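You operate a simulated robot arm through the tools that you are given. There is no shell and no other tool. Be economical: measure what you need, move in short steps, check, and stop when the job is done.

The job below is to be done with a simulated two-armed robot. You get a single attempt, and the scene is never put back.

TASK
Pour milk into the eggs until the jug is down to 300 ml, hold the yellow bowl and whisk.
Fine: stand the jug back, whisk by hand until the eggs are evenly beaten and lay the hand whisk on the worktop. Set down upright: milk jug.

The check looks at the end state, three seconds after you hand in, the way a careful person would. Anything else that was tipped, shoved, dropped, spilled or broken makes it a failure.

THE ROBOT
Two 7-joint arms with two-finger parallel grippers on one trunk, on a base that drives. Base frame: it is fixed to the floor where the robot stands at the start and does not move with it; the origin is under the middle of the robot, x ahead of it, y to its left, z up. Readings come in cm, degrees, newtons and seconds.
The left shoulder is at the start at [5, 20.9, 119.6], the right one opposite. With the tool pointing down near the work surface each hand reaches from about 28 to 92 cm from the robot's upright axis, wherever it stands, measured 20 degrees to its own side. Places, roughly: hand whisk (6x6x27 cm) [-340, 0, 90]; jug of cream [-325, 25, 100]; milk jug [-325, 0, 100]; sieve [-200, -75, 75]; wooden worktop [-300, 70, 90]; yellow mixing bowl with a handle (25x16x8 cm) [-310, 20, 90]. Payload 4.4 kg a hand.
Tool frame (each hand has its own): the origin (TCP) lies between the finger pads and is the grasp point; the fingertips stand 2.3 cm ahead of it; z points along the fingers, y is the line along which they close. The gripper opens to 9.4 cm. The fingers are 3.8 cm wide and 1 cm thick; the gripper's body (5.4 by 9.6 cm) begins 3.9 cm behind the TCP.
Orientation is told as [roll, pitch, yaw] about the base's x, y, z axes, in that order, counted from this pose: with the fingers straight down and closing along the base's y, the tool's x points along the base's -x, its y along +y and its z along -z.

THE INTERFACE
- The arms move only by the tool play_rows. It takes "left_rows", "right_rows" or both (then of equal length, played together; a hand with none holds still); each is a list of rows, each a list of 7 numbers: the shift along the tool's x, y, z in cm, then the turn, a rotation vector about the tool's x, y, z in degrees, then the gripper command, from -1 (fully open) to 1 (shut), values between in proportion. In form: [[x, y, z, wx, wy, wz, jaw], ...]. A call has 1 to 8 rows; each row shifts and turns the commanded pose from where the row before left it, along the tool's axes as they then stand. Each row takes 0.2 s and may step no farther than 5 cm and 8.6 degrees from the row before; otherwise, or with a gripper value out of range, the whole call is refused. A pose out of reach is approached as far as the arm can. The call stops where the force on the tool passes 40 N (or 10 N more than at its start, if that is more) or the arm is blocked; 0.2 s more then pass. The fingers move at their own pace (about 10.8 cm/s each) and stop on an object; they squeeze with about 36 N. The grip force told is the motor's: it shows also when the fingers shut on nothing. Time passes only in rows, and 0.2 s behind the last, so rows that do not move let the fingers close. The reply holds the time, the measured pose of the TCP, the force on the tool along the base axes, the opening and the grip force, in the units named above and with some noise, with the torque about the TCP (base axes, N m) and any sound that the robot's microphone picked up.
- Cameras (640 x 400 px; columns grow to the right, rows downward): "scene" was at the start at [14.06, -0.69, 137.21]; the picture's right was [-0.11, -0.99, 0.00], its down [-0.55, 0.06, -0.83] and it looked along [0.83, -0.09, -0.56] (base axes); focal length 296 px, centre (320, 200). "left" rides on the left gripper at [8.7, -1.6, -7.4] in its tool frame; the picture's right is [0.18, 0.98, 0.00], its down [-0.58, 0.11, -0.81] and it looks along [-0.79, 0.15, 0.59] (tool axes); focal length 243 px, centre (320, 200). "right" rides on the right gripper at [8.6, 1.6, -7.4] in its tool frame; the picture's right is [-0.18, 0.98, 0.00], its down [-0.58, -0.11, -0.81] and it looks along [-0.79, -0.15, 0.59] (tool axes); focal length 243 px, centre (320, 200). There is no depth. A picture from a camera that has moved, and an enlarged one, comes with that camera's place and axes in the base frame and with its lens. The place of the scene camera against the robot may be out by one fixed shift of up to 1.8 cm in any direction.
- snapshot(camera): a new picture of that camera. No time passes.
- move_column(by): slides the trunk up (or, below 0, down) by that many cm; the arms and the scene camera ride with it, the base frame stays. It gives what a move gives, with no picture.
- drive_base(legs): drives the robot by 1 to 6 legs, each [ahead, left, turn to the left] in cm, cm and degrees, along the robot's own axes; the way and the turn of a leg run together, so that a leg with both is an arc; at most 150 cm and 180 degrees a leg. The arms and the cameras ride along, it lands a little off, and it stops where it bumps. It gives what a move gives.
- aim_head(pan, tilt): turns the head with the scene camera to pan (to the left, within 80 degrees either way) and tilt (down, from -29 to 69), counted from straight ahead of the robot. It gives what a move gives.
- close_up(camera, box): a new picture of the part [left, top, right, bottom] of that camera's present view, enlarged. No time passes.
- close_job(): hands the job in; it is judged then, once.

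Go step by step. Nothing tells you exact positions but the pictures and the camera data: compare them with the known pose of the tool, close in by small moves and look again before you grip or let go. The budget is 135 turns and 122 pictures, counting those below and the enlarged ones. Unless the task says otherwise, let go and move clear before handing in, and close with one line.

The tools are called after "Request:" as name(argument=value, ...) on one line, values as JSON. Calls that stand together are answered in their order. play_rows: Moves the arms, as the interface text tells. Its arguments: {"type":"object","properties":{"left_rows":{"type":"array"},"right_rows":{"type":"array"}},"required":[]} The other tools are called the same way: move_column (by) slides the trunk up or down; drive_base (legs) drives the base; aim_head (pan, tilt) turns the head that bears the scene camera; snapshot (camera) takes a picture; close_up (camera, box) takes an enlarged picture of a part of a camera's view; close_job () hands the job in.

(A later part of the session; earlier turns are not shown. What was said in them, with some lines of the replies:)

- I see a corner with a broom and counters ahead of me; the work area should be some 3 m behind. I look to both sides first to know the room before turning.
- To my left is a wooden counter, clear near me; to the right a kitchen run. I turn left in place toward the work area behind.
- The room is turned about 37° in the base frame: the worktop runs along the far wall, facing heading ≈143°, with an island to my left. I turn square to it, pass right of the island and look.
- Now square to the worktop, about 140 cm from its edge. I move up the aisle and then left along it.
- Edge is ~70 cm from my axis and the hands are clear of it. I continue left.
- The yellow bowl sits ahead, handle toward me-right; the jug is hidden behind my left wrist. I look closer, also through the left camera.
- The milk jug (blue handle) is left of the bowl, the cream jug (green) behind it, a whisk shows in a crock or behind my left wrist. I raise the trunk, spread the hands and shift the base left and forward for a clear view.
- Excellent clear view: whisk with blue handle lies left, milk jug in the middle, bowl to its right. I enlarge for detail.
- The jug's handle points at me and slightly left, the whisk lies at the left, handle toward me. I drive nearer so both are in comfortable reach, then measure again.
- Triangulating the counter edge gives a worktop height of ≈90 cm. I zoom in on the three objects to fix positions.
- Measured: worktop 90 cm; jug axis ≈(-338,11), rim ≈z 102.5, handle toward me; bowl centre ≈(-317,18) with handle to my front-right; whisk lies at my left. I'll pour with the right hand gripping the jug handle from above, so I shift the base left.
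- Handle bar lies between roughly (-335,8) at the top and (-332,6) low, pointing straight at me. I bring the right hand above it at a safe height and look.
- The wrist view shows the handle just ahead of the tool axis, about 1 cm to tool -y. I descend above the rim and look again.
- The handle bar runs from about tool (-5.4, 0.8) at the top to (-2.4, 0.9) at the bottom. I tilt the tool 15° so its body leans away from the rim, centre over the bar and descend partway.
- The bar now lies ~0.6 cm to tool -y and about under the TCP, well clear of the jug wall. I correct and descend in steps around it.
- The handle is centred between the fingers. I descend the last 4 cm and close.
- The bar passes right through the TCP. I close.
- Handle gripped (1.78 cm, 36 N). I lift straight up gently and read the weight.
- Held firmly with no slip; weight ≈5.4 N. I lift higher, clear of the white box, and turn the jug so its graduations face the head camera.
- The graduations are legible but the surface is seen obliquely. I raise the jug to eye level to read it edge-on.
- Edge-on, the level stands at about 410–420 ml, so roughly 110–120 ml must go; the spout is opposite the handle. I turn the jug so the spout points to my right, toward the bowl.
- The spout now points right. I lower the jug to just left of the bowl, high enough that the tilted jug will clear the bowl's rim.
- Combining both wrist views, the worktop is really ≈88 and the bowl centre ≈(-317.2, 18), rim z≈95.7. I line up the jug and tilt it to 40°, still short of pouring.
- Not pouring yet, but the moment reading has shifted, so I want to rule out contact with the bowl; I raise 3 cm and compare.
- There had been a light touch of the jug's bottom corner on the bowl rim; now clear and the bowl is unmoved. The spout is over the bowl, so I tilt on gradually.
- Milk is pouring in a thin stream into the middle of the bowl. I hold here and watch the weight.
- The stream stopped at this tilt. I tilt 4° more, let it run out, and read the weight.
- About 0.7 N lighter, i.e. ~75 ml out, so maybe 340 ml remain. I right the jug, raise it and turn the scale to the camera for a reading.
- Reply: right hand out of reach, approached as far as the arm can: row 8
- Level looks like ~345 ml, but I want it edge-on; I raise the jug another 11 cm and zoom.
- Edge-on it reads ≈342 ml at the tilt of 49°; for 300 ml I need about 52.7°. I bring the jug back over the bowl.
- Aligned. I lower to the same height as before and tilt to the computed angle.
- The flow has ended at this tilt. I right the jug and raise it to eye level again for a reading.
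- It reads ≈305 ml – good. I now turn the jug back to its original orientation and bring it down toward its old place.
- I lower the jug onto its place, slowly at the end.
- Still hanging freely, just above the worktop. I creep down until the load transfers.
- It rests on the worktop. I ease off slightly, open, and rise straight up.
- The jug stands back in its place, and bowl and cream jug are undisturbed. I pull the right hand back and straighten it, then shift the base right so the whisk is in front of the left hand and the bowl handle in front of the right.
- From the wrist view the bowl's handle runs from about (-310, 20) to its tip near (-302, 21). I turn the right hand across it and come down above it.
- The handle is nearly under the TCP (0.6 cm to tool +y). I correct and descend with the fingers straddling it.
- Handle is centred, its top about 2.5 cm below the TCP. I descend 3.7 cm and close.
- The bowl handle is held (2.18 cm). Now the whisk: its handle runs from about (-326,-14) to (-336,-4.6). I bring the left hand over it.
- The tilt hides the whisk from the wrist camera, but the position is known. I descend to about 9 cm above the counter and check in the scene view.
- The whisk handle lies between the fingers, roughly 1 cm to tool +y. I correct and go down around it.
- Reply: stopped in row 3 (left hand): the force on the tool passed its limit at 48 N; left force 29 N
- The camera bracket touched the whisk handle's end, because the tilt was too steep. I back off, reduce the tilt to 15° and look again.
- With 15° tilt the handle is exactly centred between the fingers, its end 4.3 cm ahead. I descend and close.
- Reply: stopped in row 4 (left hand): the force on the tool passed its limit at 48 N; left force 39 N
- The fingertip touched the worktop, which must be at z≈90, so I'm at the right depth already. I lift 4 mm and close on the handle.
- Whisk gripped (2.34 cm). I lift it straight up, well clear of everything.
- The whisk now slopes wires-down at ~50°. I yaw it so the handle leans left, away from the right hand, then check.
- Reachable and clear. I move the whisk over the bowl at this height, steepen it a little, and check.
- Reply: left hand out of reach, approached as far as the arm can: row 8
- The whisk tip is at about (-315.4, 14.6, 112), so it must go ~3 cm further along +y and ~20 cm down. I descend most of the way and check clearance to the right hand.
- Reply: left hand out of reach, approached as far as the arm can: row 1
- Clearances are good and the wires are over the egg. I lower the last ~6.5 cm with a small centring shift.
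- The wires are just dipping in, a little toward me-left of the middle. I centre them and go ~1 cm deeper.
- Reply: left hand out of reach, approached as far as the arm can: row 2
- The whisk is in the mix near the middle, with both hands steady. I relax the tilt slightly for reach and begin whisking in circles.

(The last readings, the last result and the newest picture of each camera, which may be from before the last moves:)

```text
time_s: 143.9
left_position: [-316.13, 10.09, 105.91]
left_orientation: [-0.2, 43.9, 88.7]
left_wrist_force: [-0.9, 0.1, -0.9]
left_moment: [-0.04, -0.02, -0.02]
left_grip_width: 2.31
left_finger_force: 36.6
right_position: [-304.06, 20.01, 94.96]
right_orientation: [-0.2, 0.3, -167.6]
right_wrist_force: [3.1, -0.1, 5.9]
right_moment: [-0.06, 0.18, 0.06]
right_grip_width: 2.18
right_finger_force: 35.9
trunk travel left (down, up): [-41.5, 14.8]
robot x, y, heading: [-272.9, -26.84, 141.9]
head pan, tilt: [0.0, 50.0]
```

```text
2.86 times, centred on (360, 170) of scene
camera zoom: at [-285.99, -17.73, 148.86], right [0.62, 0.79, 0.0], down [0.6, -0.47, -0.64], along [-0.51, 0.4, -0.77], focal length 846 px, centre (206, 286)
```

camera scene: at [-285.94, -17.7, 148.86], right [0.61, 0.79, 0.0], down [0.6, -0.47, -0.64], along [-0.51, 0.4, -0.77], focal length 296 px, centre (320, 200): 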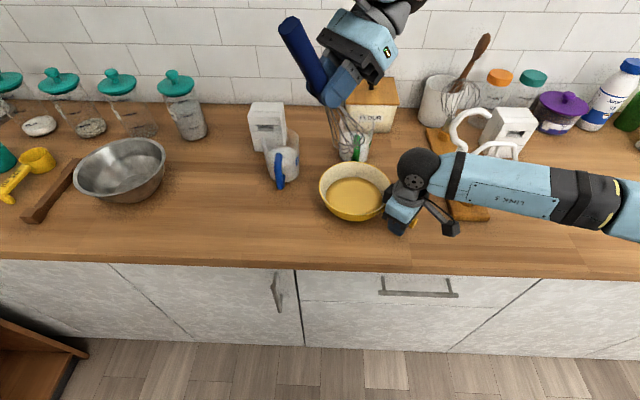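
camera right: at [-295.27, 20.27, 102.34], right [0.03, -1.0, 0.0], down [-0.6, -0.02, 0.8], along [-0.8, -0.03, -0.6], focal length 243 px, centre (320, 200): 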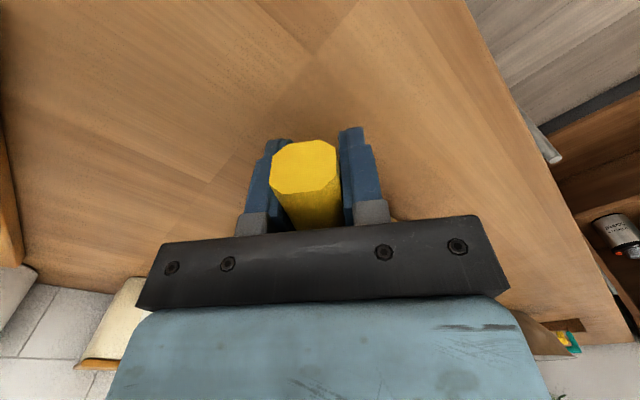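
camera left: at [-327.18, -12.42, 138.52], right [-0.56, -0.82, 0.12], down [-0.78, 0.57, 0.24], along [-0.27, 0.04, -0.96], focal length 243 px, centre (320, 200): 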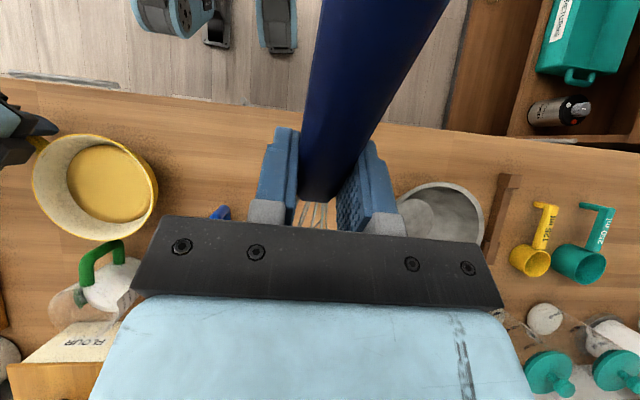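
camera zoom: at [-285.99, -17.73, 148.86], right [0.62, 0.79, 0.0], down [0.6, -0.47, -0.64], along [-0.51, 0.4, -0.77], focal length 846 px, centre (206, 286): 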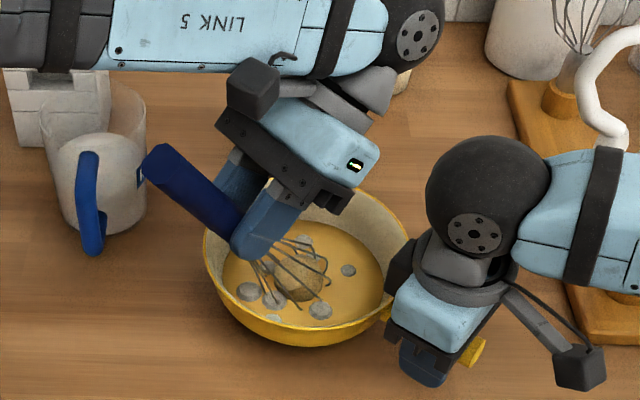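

No slopping; pale patches show it is mixing. I keep whisking.

Request:
play_rows(left_rows=[[-1.22, 1.7, -1.18, 0, 0, 0, 1], [-1.22, -1.7, -1.18, 0, 0, 0, 1], [1.22, -1.7, 1.18, 0, 0, 0, 1], [1.22, 1.7, 1.18, 0, 0, 0, 1], [-1.22, 1.7, -1.18, 0, 0, 0, 1], [-1.22, -1.7, -1.18, 0, 0, 0, 1], [1.22, -1.7, 1.18, 0, 0, 0, 1], [1.22, 1.7, 1.18, 0, 0, 0, 1]])

Request:
play_rows(left_rows=[[-1.22, 1.7, -1.18, 0, 0, 0, 1], [-1.22, -1.7, -1.18, 0, 0, 0, 1], [1.22, -1.7, 1.18, 0, 0, 0, 1], [1.22, 1.7, 1.18, 0, 0, 0, 1], [-1.22, 1.7, -1.18, 0, 0, 0, 1], [-1.22, -1.7, -1.18, 0, 0, 0, 1], [1.22, -1.7, 1.18, 0, 0, 0, 1], [1.22, 1.7, 1.18, 0, 0, 0, 1]])

Request:
play_rows(left_rows=[[-1.22, 1.7, -1.18, 0, 0, 0, 1], [-1.22, -1.7, -1.18, 0, 0, 0, 1], [1.22, -1.7, 1.18, 0, 0, 0, 1], [1.22, 1.7, 1.18, 0, 0, 0, 1], [-1.22, 1.7, -1.18, 0, 0, 0, 1], [-1.22, -1.7, -1.18, 0, 0, 0, 1], [1.22, -1.7, 1.18, 0, 0, 0, 1], [1.22, 1.7, 1.18, 0, 0, 0, 1]])

Request:
close_up(camera="scene", box=[300, 100, 420, 240])

```text
time_s: 145.7
left_position: [-316.05, 10.17, 105.98]
left_orientation: [-0.3, 43.9, 88.8]
left_wrist_force: [0.0, 0.0, -1.3]
left_moment: [-0.02, 0.01, -0.04]
left_grip_width: 2.32
left_finger_force: 36.3
right_position: [-304.07, 20.04, 94.93]
right_orientation: [-0.2, 0.4, -167.6]
right_wrist_force: [1.5, -0.7, 5.9]
right_moment: [-0.09, 0.21, 0.04]
right_grip_width: 2.19
right_finger_force: 36.3
trunk travel left (down, up): [-41.5, 14.8]
robot x, y, heading: [-273.11, -27.06, 142.3]
head pan, tilt: [0.0, 50.0]
```

```text
time_s: 147.5
left_position: [-316.2, 10.13, 106.04]
left_orientation: [-0.2, 43.9, 88.9]
left_wrist_force: [-0.3, -0.1, -0.6]
left_moment: [0.0, -0.01, -0.03]
left_grip_width: 2.31
left_finger_force: 36.2
right_position: [-303.92, 19.94, 94.96]
right_orientation: [-0.2, 0.4, -167.7]
right_wrist_force: [0.3, 0.1, 4.0]
right_moment: [-0.09, 0.26, -0.01]
right_grip_width: 2.19
right_finger_force: 36.0
trunk travel left (down, up): [-41.5, 14.8]
robot x, y, heading: [-273.18, -26.97, 141.8]
head pan, tilt: [0.0, 50.0]
```

```text
time_s: 149.3
left_position: [-315.93, 10.07, 105.88]
left_orientation: [-0.1, 43.9, 88.8]
left_wrist_force: [0.2, 0.4, -0.4]
left_moment: [-0.03, 0.0, 0.01]
left_grip_width: 2.3
left_finger_force: 36.2
right_position: [-304.03, 20.02, 94.85]
right_orientation: [-0.1, 0.4, -167.6]
right_wrist_force: [1.2, 1.0, 4.4]
right_moment: [-0.08, 0.24, 0.0]
right_grip_width: 2.18
right_finger_force: 36.5
trunk travel left (down, up): [-41.5, 14.8]
robot x, y, heading: [-272.88, -27.12, 142.2]
head pan, tilt: [0.0, 50.0]
```

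```text
2.86 times, centred on (360, 170) of scene
camera zoom: at [-286.03, -17.76, 148.86], right [0.62, 0.79, 0.0], down [0.6, -0.47, -0.64], along [-0.51, 0.4, -0.77], focal length 846 px, centre (206, 286)
```

zoom: 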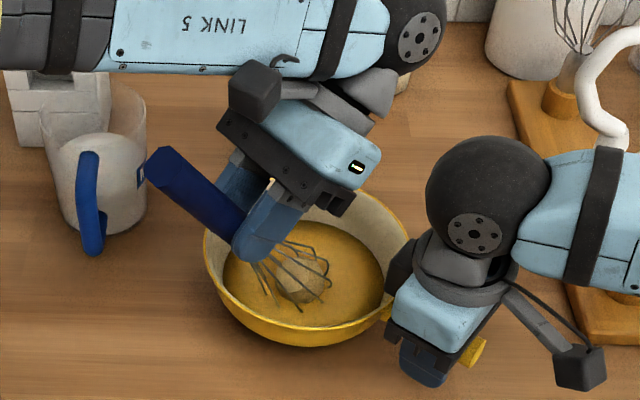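

Request:
close_up(camera="scene", box=[325, 165, 385, 225])

```text
6.67 times, centred on (355, 195) of scene
camera zoom: at [-286.03, -17.76, 148.86], right [0.62, 0.79, 0.0], down [0.6, -0.47, -0.64], along [-0.51, 0.4, -0.77], focal length 1975 px, centre (87, 233)
```

zoom: 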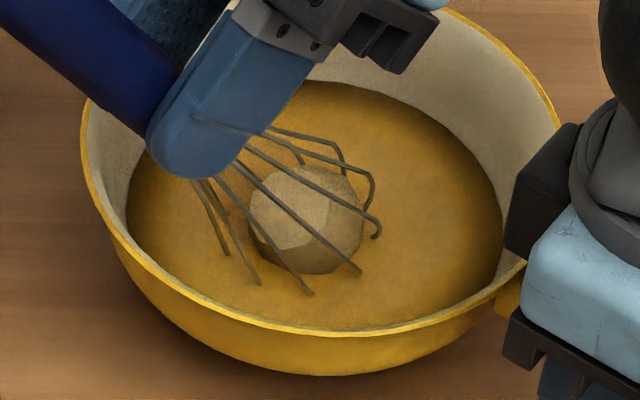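

The mix is uniform now, no streaks left. One more short round for safety, then I lift the whisk just clear of the surface and look.

Request:
play_rows(left_rows=[[-1.22, 1.7, -1.18, 0, 0, 0, 1], [-1.22, -1.7, -1.18, 0, 0, 0, 1], [1.22, -1.7, 1.18, 0, 0, 0, 1], [1.22, 1.7, 1.18, 0, 0, 0, 1], [-1.22, 0, -1.18, 0, 0, 0, 1]])

Request:
play_rows(left_rows=[[0.69, 0, -0.72, 0, 0, 0, 1], [0.69, 0, -0.72, 0, 0, 0, 1], [0.69, 0, -0.72, 0, 0, 0, 1], [0.69, 0, -0.72, 0, 0, 0, 1], [0.69, 0, -0.72, 0, 0, 0, 1], [0, 0, 0, 0, 0, 0, 1], [0, 0, 0, 0, 0, 0, 1], [0, 0, 0, 0, 0, 0, 1]])

Request:
close_up(camera="scene", box=[310, 140, 400, 230])

```text
time_s: 150.5
left_position: [-316.09, 11.95, 105.92]
left_orientation: [-0.1, 44.0, 88.9]
left_wrist_force: [0.5, 0.3, -0.4]
left_moment: [-0.04, 0.0, 0.01]
left_grip_width: 2.31
left_finger_force: 36.6
right_position: [-304.11, 19.93, 94.92]
right_orientation: [0.0, 0.2, -167.5]
right_wrist_force: [2.2, -1.4, 5.7]
right_moment: [-0.11, 0.36, 0.17]
right_grip_width: 2.17
right_finger_force: 35.8
trunk travel left (down, up): [-41.5, 14.8]
robot x, y, heading: [-273.09, -26.8, 142.1]
head pan, tilt: [0.0, 50.0]
```

```text
time_s: 152.3
left_position: [-315.94, 11.92, 110.92]
left_orientation: [-0.1, 43.9, 88.8]
left_wrist_force: [0.7, 0.2, -0.8]
left_moment: [0.01, 0.04, -0.03]
left_grip_width: 2.33
left_finger_force: 36.4
right_position: [-304.13, 20.03, 94.91]
right_orientation: [0.0, 0.4, -167.6]
right_wrist_force: [0.7, -0.1, 4.7]
right_moment: [-0.08, 0.25, 0.06]
right_grip_width: 2.18
right_finger_force: 35.9
trunk travel left (down, up): [-41.5, 14.8]
robot x, y, heading: [-273.26, -26.94, 142.0]
head pan, tilt: [0.0, 50.0]
```

```text
4.44 times, centred on (355, 185) of scene
camera zoom: at [-286.01, -17.71, 148.86], right [0.62, 0.79, 0.0], down [0.6, -0.47, -0.64], along [-0.51, 0.4, -0.77], focal length 1317 px, centre (164, 267)
```

zoom: 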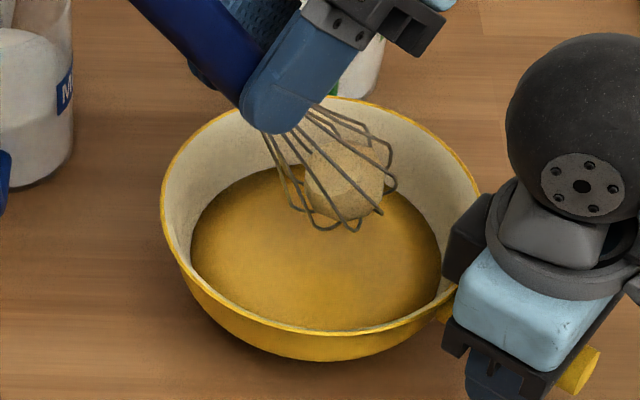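

Eggs are even. A clump clings in the whisk, so I shake it gently over the bowl and let it drain before moving away.

Request:
play_rows(left_rows=[[0.5, 0, -0.5, 0, 0, 0, 1], [-0.8, 0, 0.8, 0, 0, 0, 1], [0.8, 0, -0.8, 0, 0, 0, 1], [-0.8, 0, 0.8, 0, 0, 0, 1], [0.8, 0, -0.8, 0, 0, 0, 1], [-0.8, 0, 0.8, 0, 0, 0, 1], [0.8, 0, -0.8, 0, 0, 0, 1], [-0.5, 0, 0.5, 0, 0, 0, 1]])

Request:
play_rows(left_rows=[[0, 0, 0, 0, 0, 0, 1], [0, 0, 0, 0, 0, 0, 1], [0, 0, 0, 0, 0, 0, 1], [0, 0, 0, 0, 0, 0, 1], [0, 0, 0, 0, 0, 0, 1], [0, 0, 0, 0, 0, 0, 1], [0, 0, 0, 0, 0, 0, 1], [0, 0, 0, 0, 0, 0, 1]])

Request:
close_up(camera="scene", box=[310, 140, 400, 230])

```text
time_s: 154.1
left_position: [-316.23, 11.84, 111.1]
left_orientation: [-0.1, 43.9, 88.9]
left_wrist_force: [0.6, 0.1, -0.6]
left_moment: [-0.06, -0.02, 0.02]
left_grip_width: 2.33
left_finger_force: 36.0
right_position: [-303.98, 19.96, 94.98]
right_orientation: [0.0, 0.3, -167.6]
right_wrist_force: [0.8, -0.4, 4.6]
right_moment: [-0.06, 0.23, 0.03]
right_grip_width: 2.19
right_finger_force: 36.1
trunk travel left (down, up): [-41.5, 14.8]
robot x, y, heading: [-273.39, -26.71, 142.1]
head pan, tilt: [0.0, 50.0]
```

```text
time_s: 155.9
left_position: [-316.16, 11.98, 110.96]
left_orientation: [-0.2, 43.9, 88.8]
left_wrist_force: [-0.2, 0.0, -0.9]
left_moment: [-0.01, -0.02, 0.02]
left_grip_width: 2.32
left_finger_force: 36.4
right_position: [-304.09, 19.95, 94.94]
right_orientation: [-0.1, 0.3, -167.5]
right_wrist_force: [0.8, 0.7, 3.5]
right_moment: [-0.07, 0.17, 0.04]
right_grip_width: 2.17
right_finger_force: 36.2
trunk travel left (down, up): [-41.5, 14.8]
robot x, y, heading: [-273.32, -26.45, 141.8]
head pan, tilt: [0.0, 50.0]
```

```text
4.44 times, centred on (355, 185) of scene
camera zoom: at [-286.01, -17.71, 148.86], right [0.62, 0.79, 0.0], down [0.6, -0.47, -0.64], along [-0.51, 0.4, -0.77], focal length 1317 px, centre (164, 267)
```

zoom: 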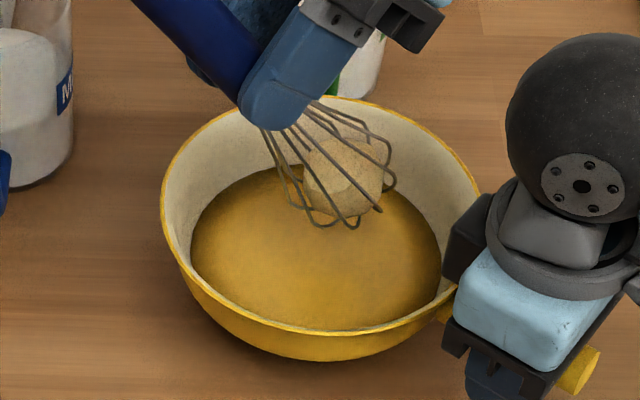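

The clinging film no longer changes and nothing drips. I raise the whisk and carry it back toward its original spot on the left.

Request:
play_rows(left_rows=[[2.78, 0, -2.88, 0, 0, 0, 1], [2.78, 0, -2.88, 0, 0, 0, 1], [2.78, 0, -2.88, 0, 0, 0, 1], [2.78, 0, -2.88, 0, 0, 0, 1]])

Request:
play_rows(left_rows=[[2.5, 1.84, 2.41, 0, 0, 0, 1], [2.5, 1.84, 2.41, 0, 0, 0, 1], [2.5, 1.84, 2.41, 0, 0, 0, 1], [2.5, 1.84, 2.41, 0, 0, 0, 1], [2.5, 1.84, 2.41, 0, 0, 0, 1], [2.5, 1.84, 2.41, 0, 0, 0, 1], [2.5, 1.84, 2.41, 0, 0, 0, 1]])

Request:
play_rows(left_rows=[[0, 0, 0, 5.63, 0, -5.83, 1], [0, 0, 0, 5.63, 0, -5.83, 1], [0, 0, 0, 5.63, 0, -5.83, 1], [0, 0, 0, 5.63, 0, -5.83, 1], [0, 0, 0, 5.63, 0, -5.83, 1], [0, 0, 0, 5.63, 0, -5.83, 1]])

Request:
play_rows(left_rows=[[0, 0, 0, 0, -8.5, 0, 1], [0, 0, 0, 0, -8.5, 0, 1], [0, 0, 0, 0, -8.5, 0, 1], [0, 0, 0, 0, -8.5, 0, 1], [0, 0, 0, 0, -8.5, 0, 1], [0, 0, 0, 0, -8.5, 0, 1], [0, 0, 0, 0, -8.5, 0, 1]])

Request:
snapshot(camera="scene")

```text
time_s: 156.9
left_position: [-315.54, 10.74, 126.7]
left_orientation: [-0.1, 43.7, 89.1]
left_wrist_force: [-0.1, 0.8, -0.9]
left_moment: [0.0, 0.03, -0.02]
left_grip_width: 2.3
left_finger_force: 36.1
left hand out of reach, approached as far as the arm can: row 4
right_position: [-303.97, 19.97, 94.86]
right_orientation: [-0.1, 0.3, -167.5]
right_wrist_force: [3.4, 1.5, 5.8]
right_moment: [-0.07, 0.15, -0.01]
right_grip_width: 2.18
right_finger_force: 35.6
trunk travel left (down, up): [-41.5, 14.8]
robot x, y, heading: [-273.56, -26.85, 142.0]
head pan, tilt: [0.0, 50.0]
```

```text
time_s: 158.5
left_position: [-328.97, -13.59, 126.58]
left_orientation: [-0.1, 43.9, 88.8]
left_wrist_force: [0.0, 0.4, -0.8]
left_moment: [0.02, -0.05, 0.03]
left_grip_width: 2.35
left_finger_force: 36.3
right_position: [-304.09, 19.99, 95.02]
right_orientation: [-0.2, 0.3, -167.5]
right_wrist_force: [3.1, 0.4, 3.1]
right_moment: [-0.02, 0.02, -0.02]
right_grip_width: 2.16
right_finger_force: 35.7
trunk travel left (down, up): [-41.5, 14.8]
robot x, y, heading: [-273.2, -26.88, 141.9]
head pan, tilt: [0.0, 50.0]
```

```text
time_s: 159.9
left_position: [-328.84, -13.24, 126.39]
left_orientation: [-0.2, 44.1, 137.5]
left_wrist_force: [0.2, -0.5, 0.4]
left_moment: [-0.02, -0.02, 0.02]
left_grip_width: 2.32
left_finger_force: 36.0
right_position: [-304.14, 20.01, 94.91]
right_orientation: [0.0, 0.4, -167.6]
right_wrist_force: [0.7, -2.1, 1.8]
right_moment: [-0.08, 0.0, 0.21]
right_grip_width: 2.18
right_finger_force: 36.1
trunk travel left (down, up): [-41.5, 14.8]
robot x, y, heading: [-273.1, -26.6, 141.8]
head pan, tilt: [0.0, 50.0]
```

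```text
time_s: 161.5
left_position: [-328.76, -13.19, 126.3]
left_orientation: [-0.2, -15.6, 137.5]
left_wrist_force: [0.3, 0.1, -0.5]
left_moment: [0.0, -0.08, -0.01]
left_grip_width: 2.33
left_finger_force: 36.7
right_position: [-303.97, 20.07, 94.85]
right_orientation: [-0.1, 0.4, -167.6]
right_wrist_force: [1.1, -0.6, 4.0]
right_moment: [-0.04, 0.15, 0.03]
right_grip_width: 2.14
right_finger_force: 36.4
trunk travel left (down, up): [-41.5, 14.8]
robot x, y, heading: [-273.22, -26.9, 141.9]
head pan, tilt: [0.0, 50.0]
```

```text
34 pictures are left
camera scene: at [-286.04, -17.73, 148.86], right [0.62, 0.79, 0.0], down [0.6, -0.47, -0.64], along [-0.51, 0.4, -0.77], focal length 296 px, centre (320, 200)
```

scene: 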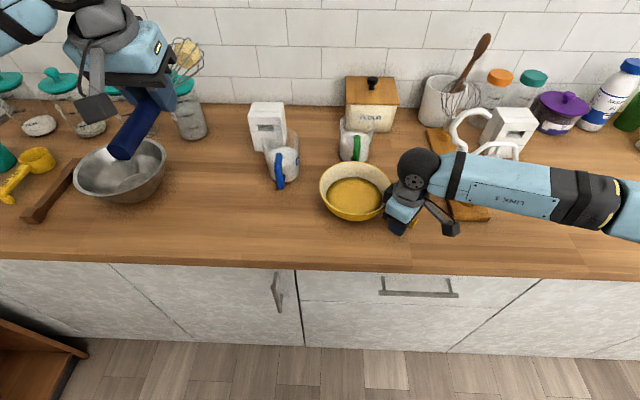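

No drips anywhere. I align with the original spot and go down.

Request:
play_rows(left_rows=[[-3.57, -0.2, 0.96, 0, 0, 0, 1], [-3.57, -0.2, 0.96, 0, 0, 0, 1], [1.25, 0, 4.67, 0, 0, 0, 1], [1.25, 0, 4.67, 0, 0, 0, 1], [1.25, 0, 4.67, 0, 0, 0, 1], [1.25, 0, 4.67, 0, 0, 0, 1], [1.25, 0, 4.67, 0, 0, 0, 1], [1, 0, 3.7, 0, 0, 0, 1]])

Request:
close_up(camera="scene", box=[150, 100, 350, 260])

```text
time_s: 163.3
left_position: [-334.11, -7.79, 98.34]
left_orientation: [-0.1, -15.4, 137.6]
left_wrist_force: [0.1, 0.3, -0.8]
left_moment: [-0.02, -0.04, 0.01]
left_grip_width: 2.33
left_finger_force: 35.9
right_position: [-304.11, 20.09, 94.93]
right_orientation: [-0.1, 0.3, -167.4]
right_wrist_force: [1.0, -0.5, 3.0]
right_moment: [-0.03, -0.01, 0.09]
right_grip_width: 2.17
right_finger_force: 35.7
trunk travel left (down, up): [-41.5, 14.8]
robot x, y, heading: [-273.47, -26.48, 141.9]
head pan, tilt: [0.0, 50.0]
```

```text
2.50 times, centred on (250, 180) of scene
camera zoom: at [-286.02, -17.7, 148.86], right [0.62, 0.79, 0.0], down [0.6, -0.47, -0.64], along [-0.51, 0.4, -0.77], focal length 741 px, centre (495, 250)
```

zoom: 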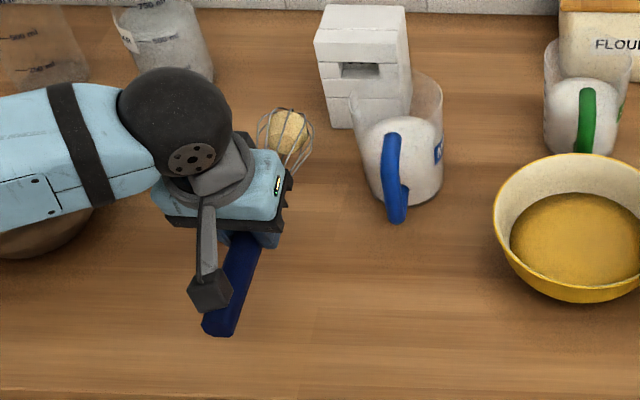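

Well placed. I lower the last 5.5 cm, slowly at the end.

Request:
play_rows(left_rows=[[0.5, 0, 1.9, 0, 0, 0, 1], [0.5, 0, 1.9, 0, 0, 0, 1], [0.2, 0, 0.75, 0, 0, 0, 1], [0.1, 0, 0.35, 0, 0, 0, 1], [0.05, 0, 0.2, 0, 0, 0, 1]])

```text
time_s: 164.5
left_position: [-334.0, -7.53, 93.17]
left_orientation: [-0.1, -15.5, 137.7]
left_wrist_force: [-0.7, -0.4, -0.8]
left_moment: [0.03, -0.03, -0.01]
left_grip_width: 2.32
left_finger_force: 36.0
right_position: [-304.0, 20.06, 94.85]
right_orientation: [-0.1, 0.3, -167.5]
right_wrist_force: [1.9, -0.9, 3.4]
right_moment: [-0.07, 0.01, 0.09]
right_grip_width: 2.2
right_finger_force: 36.1
trunk travel left (down, up): [-41.5, 14.8]
robot x, y, heading: [-273.38, -27.0, 142.0]
head pan, tilt: [0.0, 50.0]
```

Request:
play_rows(left_rows=[[0.04, 0, 0.15, 0, 0, 0, 1], [0.04, 0, 0.15, 0, 0, 0, 1], [0.03, 0, 0.12, 0, 0, 0, 1]])

```text
time_s: 165.3
left_position: [-334.11, -7.46, 92.85]
left_orientation: [0.0, -15.6, 137.6]
left_wrist_force: [1.9, -3.0, 11.6]
left_moment: [0.81, 1.1, 0.08]
left_grip_width: 2.3
left_finger_force: 36.4
right_position: [-303.94, 19.97, 94.88]
right_orientation: [-0.1, 0.4, -167.5]
right_wrist_force: [1.1, -0.1, -3.5]
right_moment: [0.1, -0.42, 0.01]
right_grip_width: 2.17
right_finger_force: 35.7
trunk travel left (down, up): [-41.5, 14.8]
robot x, y, heading: [-273.41, -26.5, 141.9]
head pan, tilt: [0.0, 50.0]
```

The whisk rests on the worktop. I open the left hand gently and rise, then release the bowl handle.

Request:
play_rows(left_rows=[[-0.02, 0, -0.1, 0, 0, 0, 0.6], [0, 0, 0, 0, 0, 0, 0.2], [0, 0, 0, 0, 0, 0, -0.5], [0, 0, 0, 0, 0, 0, -1], [-0.5, 0, -2, 0, 0, 0, -1], [-1, 0, -4, 0, 0, 0, -1], [-1.1, 0, -4.4, 0, 0, 0, -1], [-1.1, 0, -4.4, 0, 0, 0, -1]])

Request:
play_rows(right_rows=[[0, 0, 0, 0, 0, 0, 0.4], [0, 0, 0, 0, 0, 0, -0.3], [0, 0, 0, 0, 0, 0, -1], [0, 0, 0, 0, 0, 0, -1], [0, 0, -1.5, 0, 0, 0, -1], [0, 0, -4, 0, 0, 0, -1], [0, 0, -4.5, 0, 0, 0, -1], [0, 0, -4.5, 0, 0, 0, -1]])

Request:
snapshot(camera="scene")

```text
time_s: 167.1
left_position: [-333.76, -7.83, 108.21]
left_orientation: [-0.2, -15.5, 137.5]
left_wrist_force: [0.4, 0.3, -0.1]
left_moment: [-0.03, 0.04, 0.01]
left_grip_width: 9.4
left_finger_force: 0.1
right_position: [-304.0, 19.9, 94.92]
right_orientation: [-0.1, 0.3, -167.6]
right_wrist_force: [2.8, 0.6, 3.1]
right_moment: [0.0, 0.06, -0.02]
right_grip_width: 2.16
right_finger_force: 36.2
trunk travel left (down, up): [-41.5, 14.8]
robot x, y, heading: [-273.25, -26.78, 142.0]
head pan, tilt: [0.0, 50.0]
```

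```text
time_s: 168.9
left_position: [-333.84, -7.99, 108.12]
left_orientation: [-0.2, -15.4, 137.7]
left_wrist_force: [-0.9, 0.0, 0.1]
left_moment: [0.01, -0.07, 0.03]
left_grip_width: 9.41
left_finger_force: 0.0
right_position: [-304.06, 19.97, 109.65]
right_orientation: [-0.1, 0.4, -167.5]
right_wrist_force: [-0.1, 0.3, 0.0]
right_moment: [0.0, -0.05, -0.03]
right_grip_width: 9.39
right_finger_force: 0.1
trunk travel left (down, up): [-41.5, 14.8]
robot x, y, heading: [-273.34, -26.53, 141.6]
head pan, tilt: [0.0, 50.0]
```

```text
32 pictures are left
camera scene: at [-286.03, -17.74, 148.85], right [0.61, 0.79, 0.0], down [0.6, -0.47, -0.64], along [-0.51, 0.4, -0.77], focal length 296 px, centre (320, 200)
```

scene: 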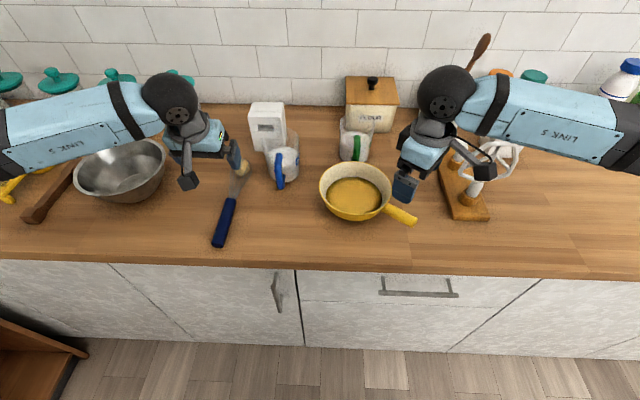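

Whisk lies on the worktop, bowl and jugs are in place. I raise both hands further, back off, and take a last look.

Request:
play_rows(left_rows=[[-1, 0, -4, 0, 0, 0, -1], [-1, 0, -4, 0, 0, 0, -1], [-1, 0, -4, 0, 0, 0, -1], [4, 0, 0, 0, 0, 0, -1], [4, 0, 0, 0, 0, 0, -1], [4, 2, 0, 0, 0, 0, -1], [4, 2, 0, 0, 0, 0, -1]], right_rows=[[0, 0, -4, 0, 0, 0, -1], [0, 0, -4, 0, 0, 0, -1], [0, 0, -4, 0, 0, 0, -1], [4, 0, 0, 0, 0, 0, -1], [4, 0, 0, 0, 0, 0, -1], [4, 0, 0, 0, 0, 0, -1], [4, 0, 0, 0, 0, 0, -1]])

Request:
snapshot(camera="scene")

Request:
close_up(camera="scene", box=[200, 90, 440, 260])

```text
time_s: 170.5
left_position: [-324.82, -21.62, 116.05]
left_orientation: [-0.2, -15.6, 137.6]
left_wrist_force: [0.1, -0.4, 0.9]
left_moment: [0.01, -0.01, 0.02]
left_grip_width: 9.42
left_finger_force: 0.1
right_position: [-288.54, 23.54, 121.68]
right_orientation: [-0.2, 0.3, -167.5]
right_wrist_force: [1.0, -0.8, 0.1]
right_moment: [0.04, 0.01, 0.02]
right_grip_width: 9.38
right_finger_force: 0.1
trunk travel left (down, up): [-41.5, 14.8]
robot x, y, heading: [-273.18, -26.83, 142.1]
head pan, tilt: [0.0, 50.0]
```

```text
31 pictures are left
camera scene: at [-285.74, -17.88, 148.9], right [0.62, 0.79, 0.0], down [0.6, -0.47, -0.65], along [-0.51, 0.4, -0.76], focal length 296 px, centre (320, 200)
```

scene: 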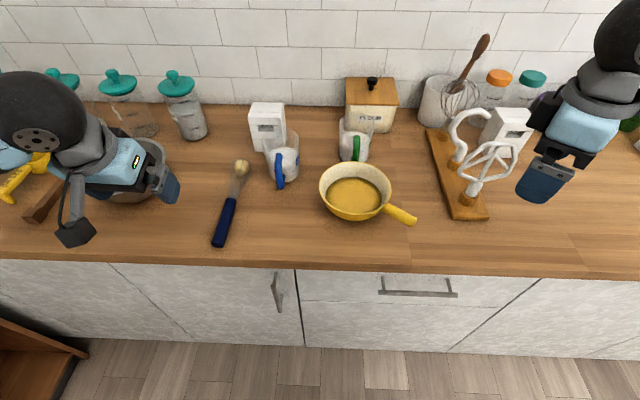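

```text
2.35 times, centred on (320, 175) of scene
camera zoom: at [-285.74, -17.88, 148.9], right [0.62, 0.79, 0.0], down [0.6, -0.47, -0.65], along [-0.51, 0.4, -0.76], focal length 697 px, centre (320, 259)
```

zoom: 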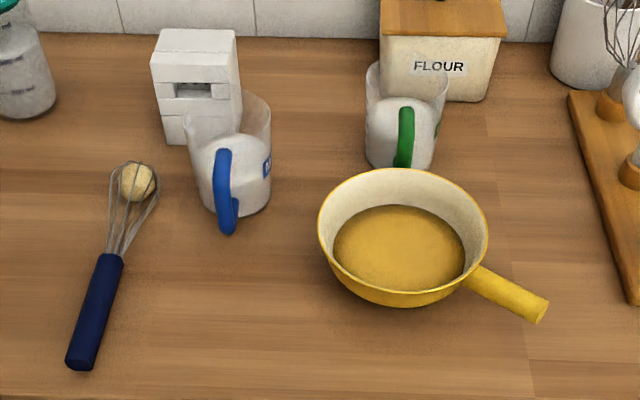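

The eggs look evenly beaten, the milk jug stands upright in its place, the whisk lies on the worktop, and nothing is spilled or displaced. I hand in.

Request:
close_job()

```text
The job is handed in.
```

The job is handed in: the milk jug reads about 305 ml and stands upright in its old place. I held the bowl while whisking until the eggs looked even, and the whisk lies on the worktop with a small film of egg still on its wires.
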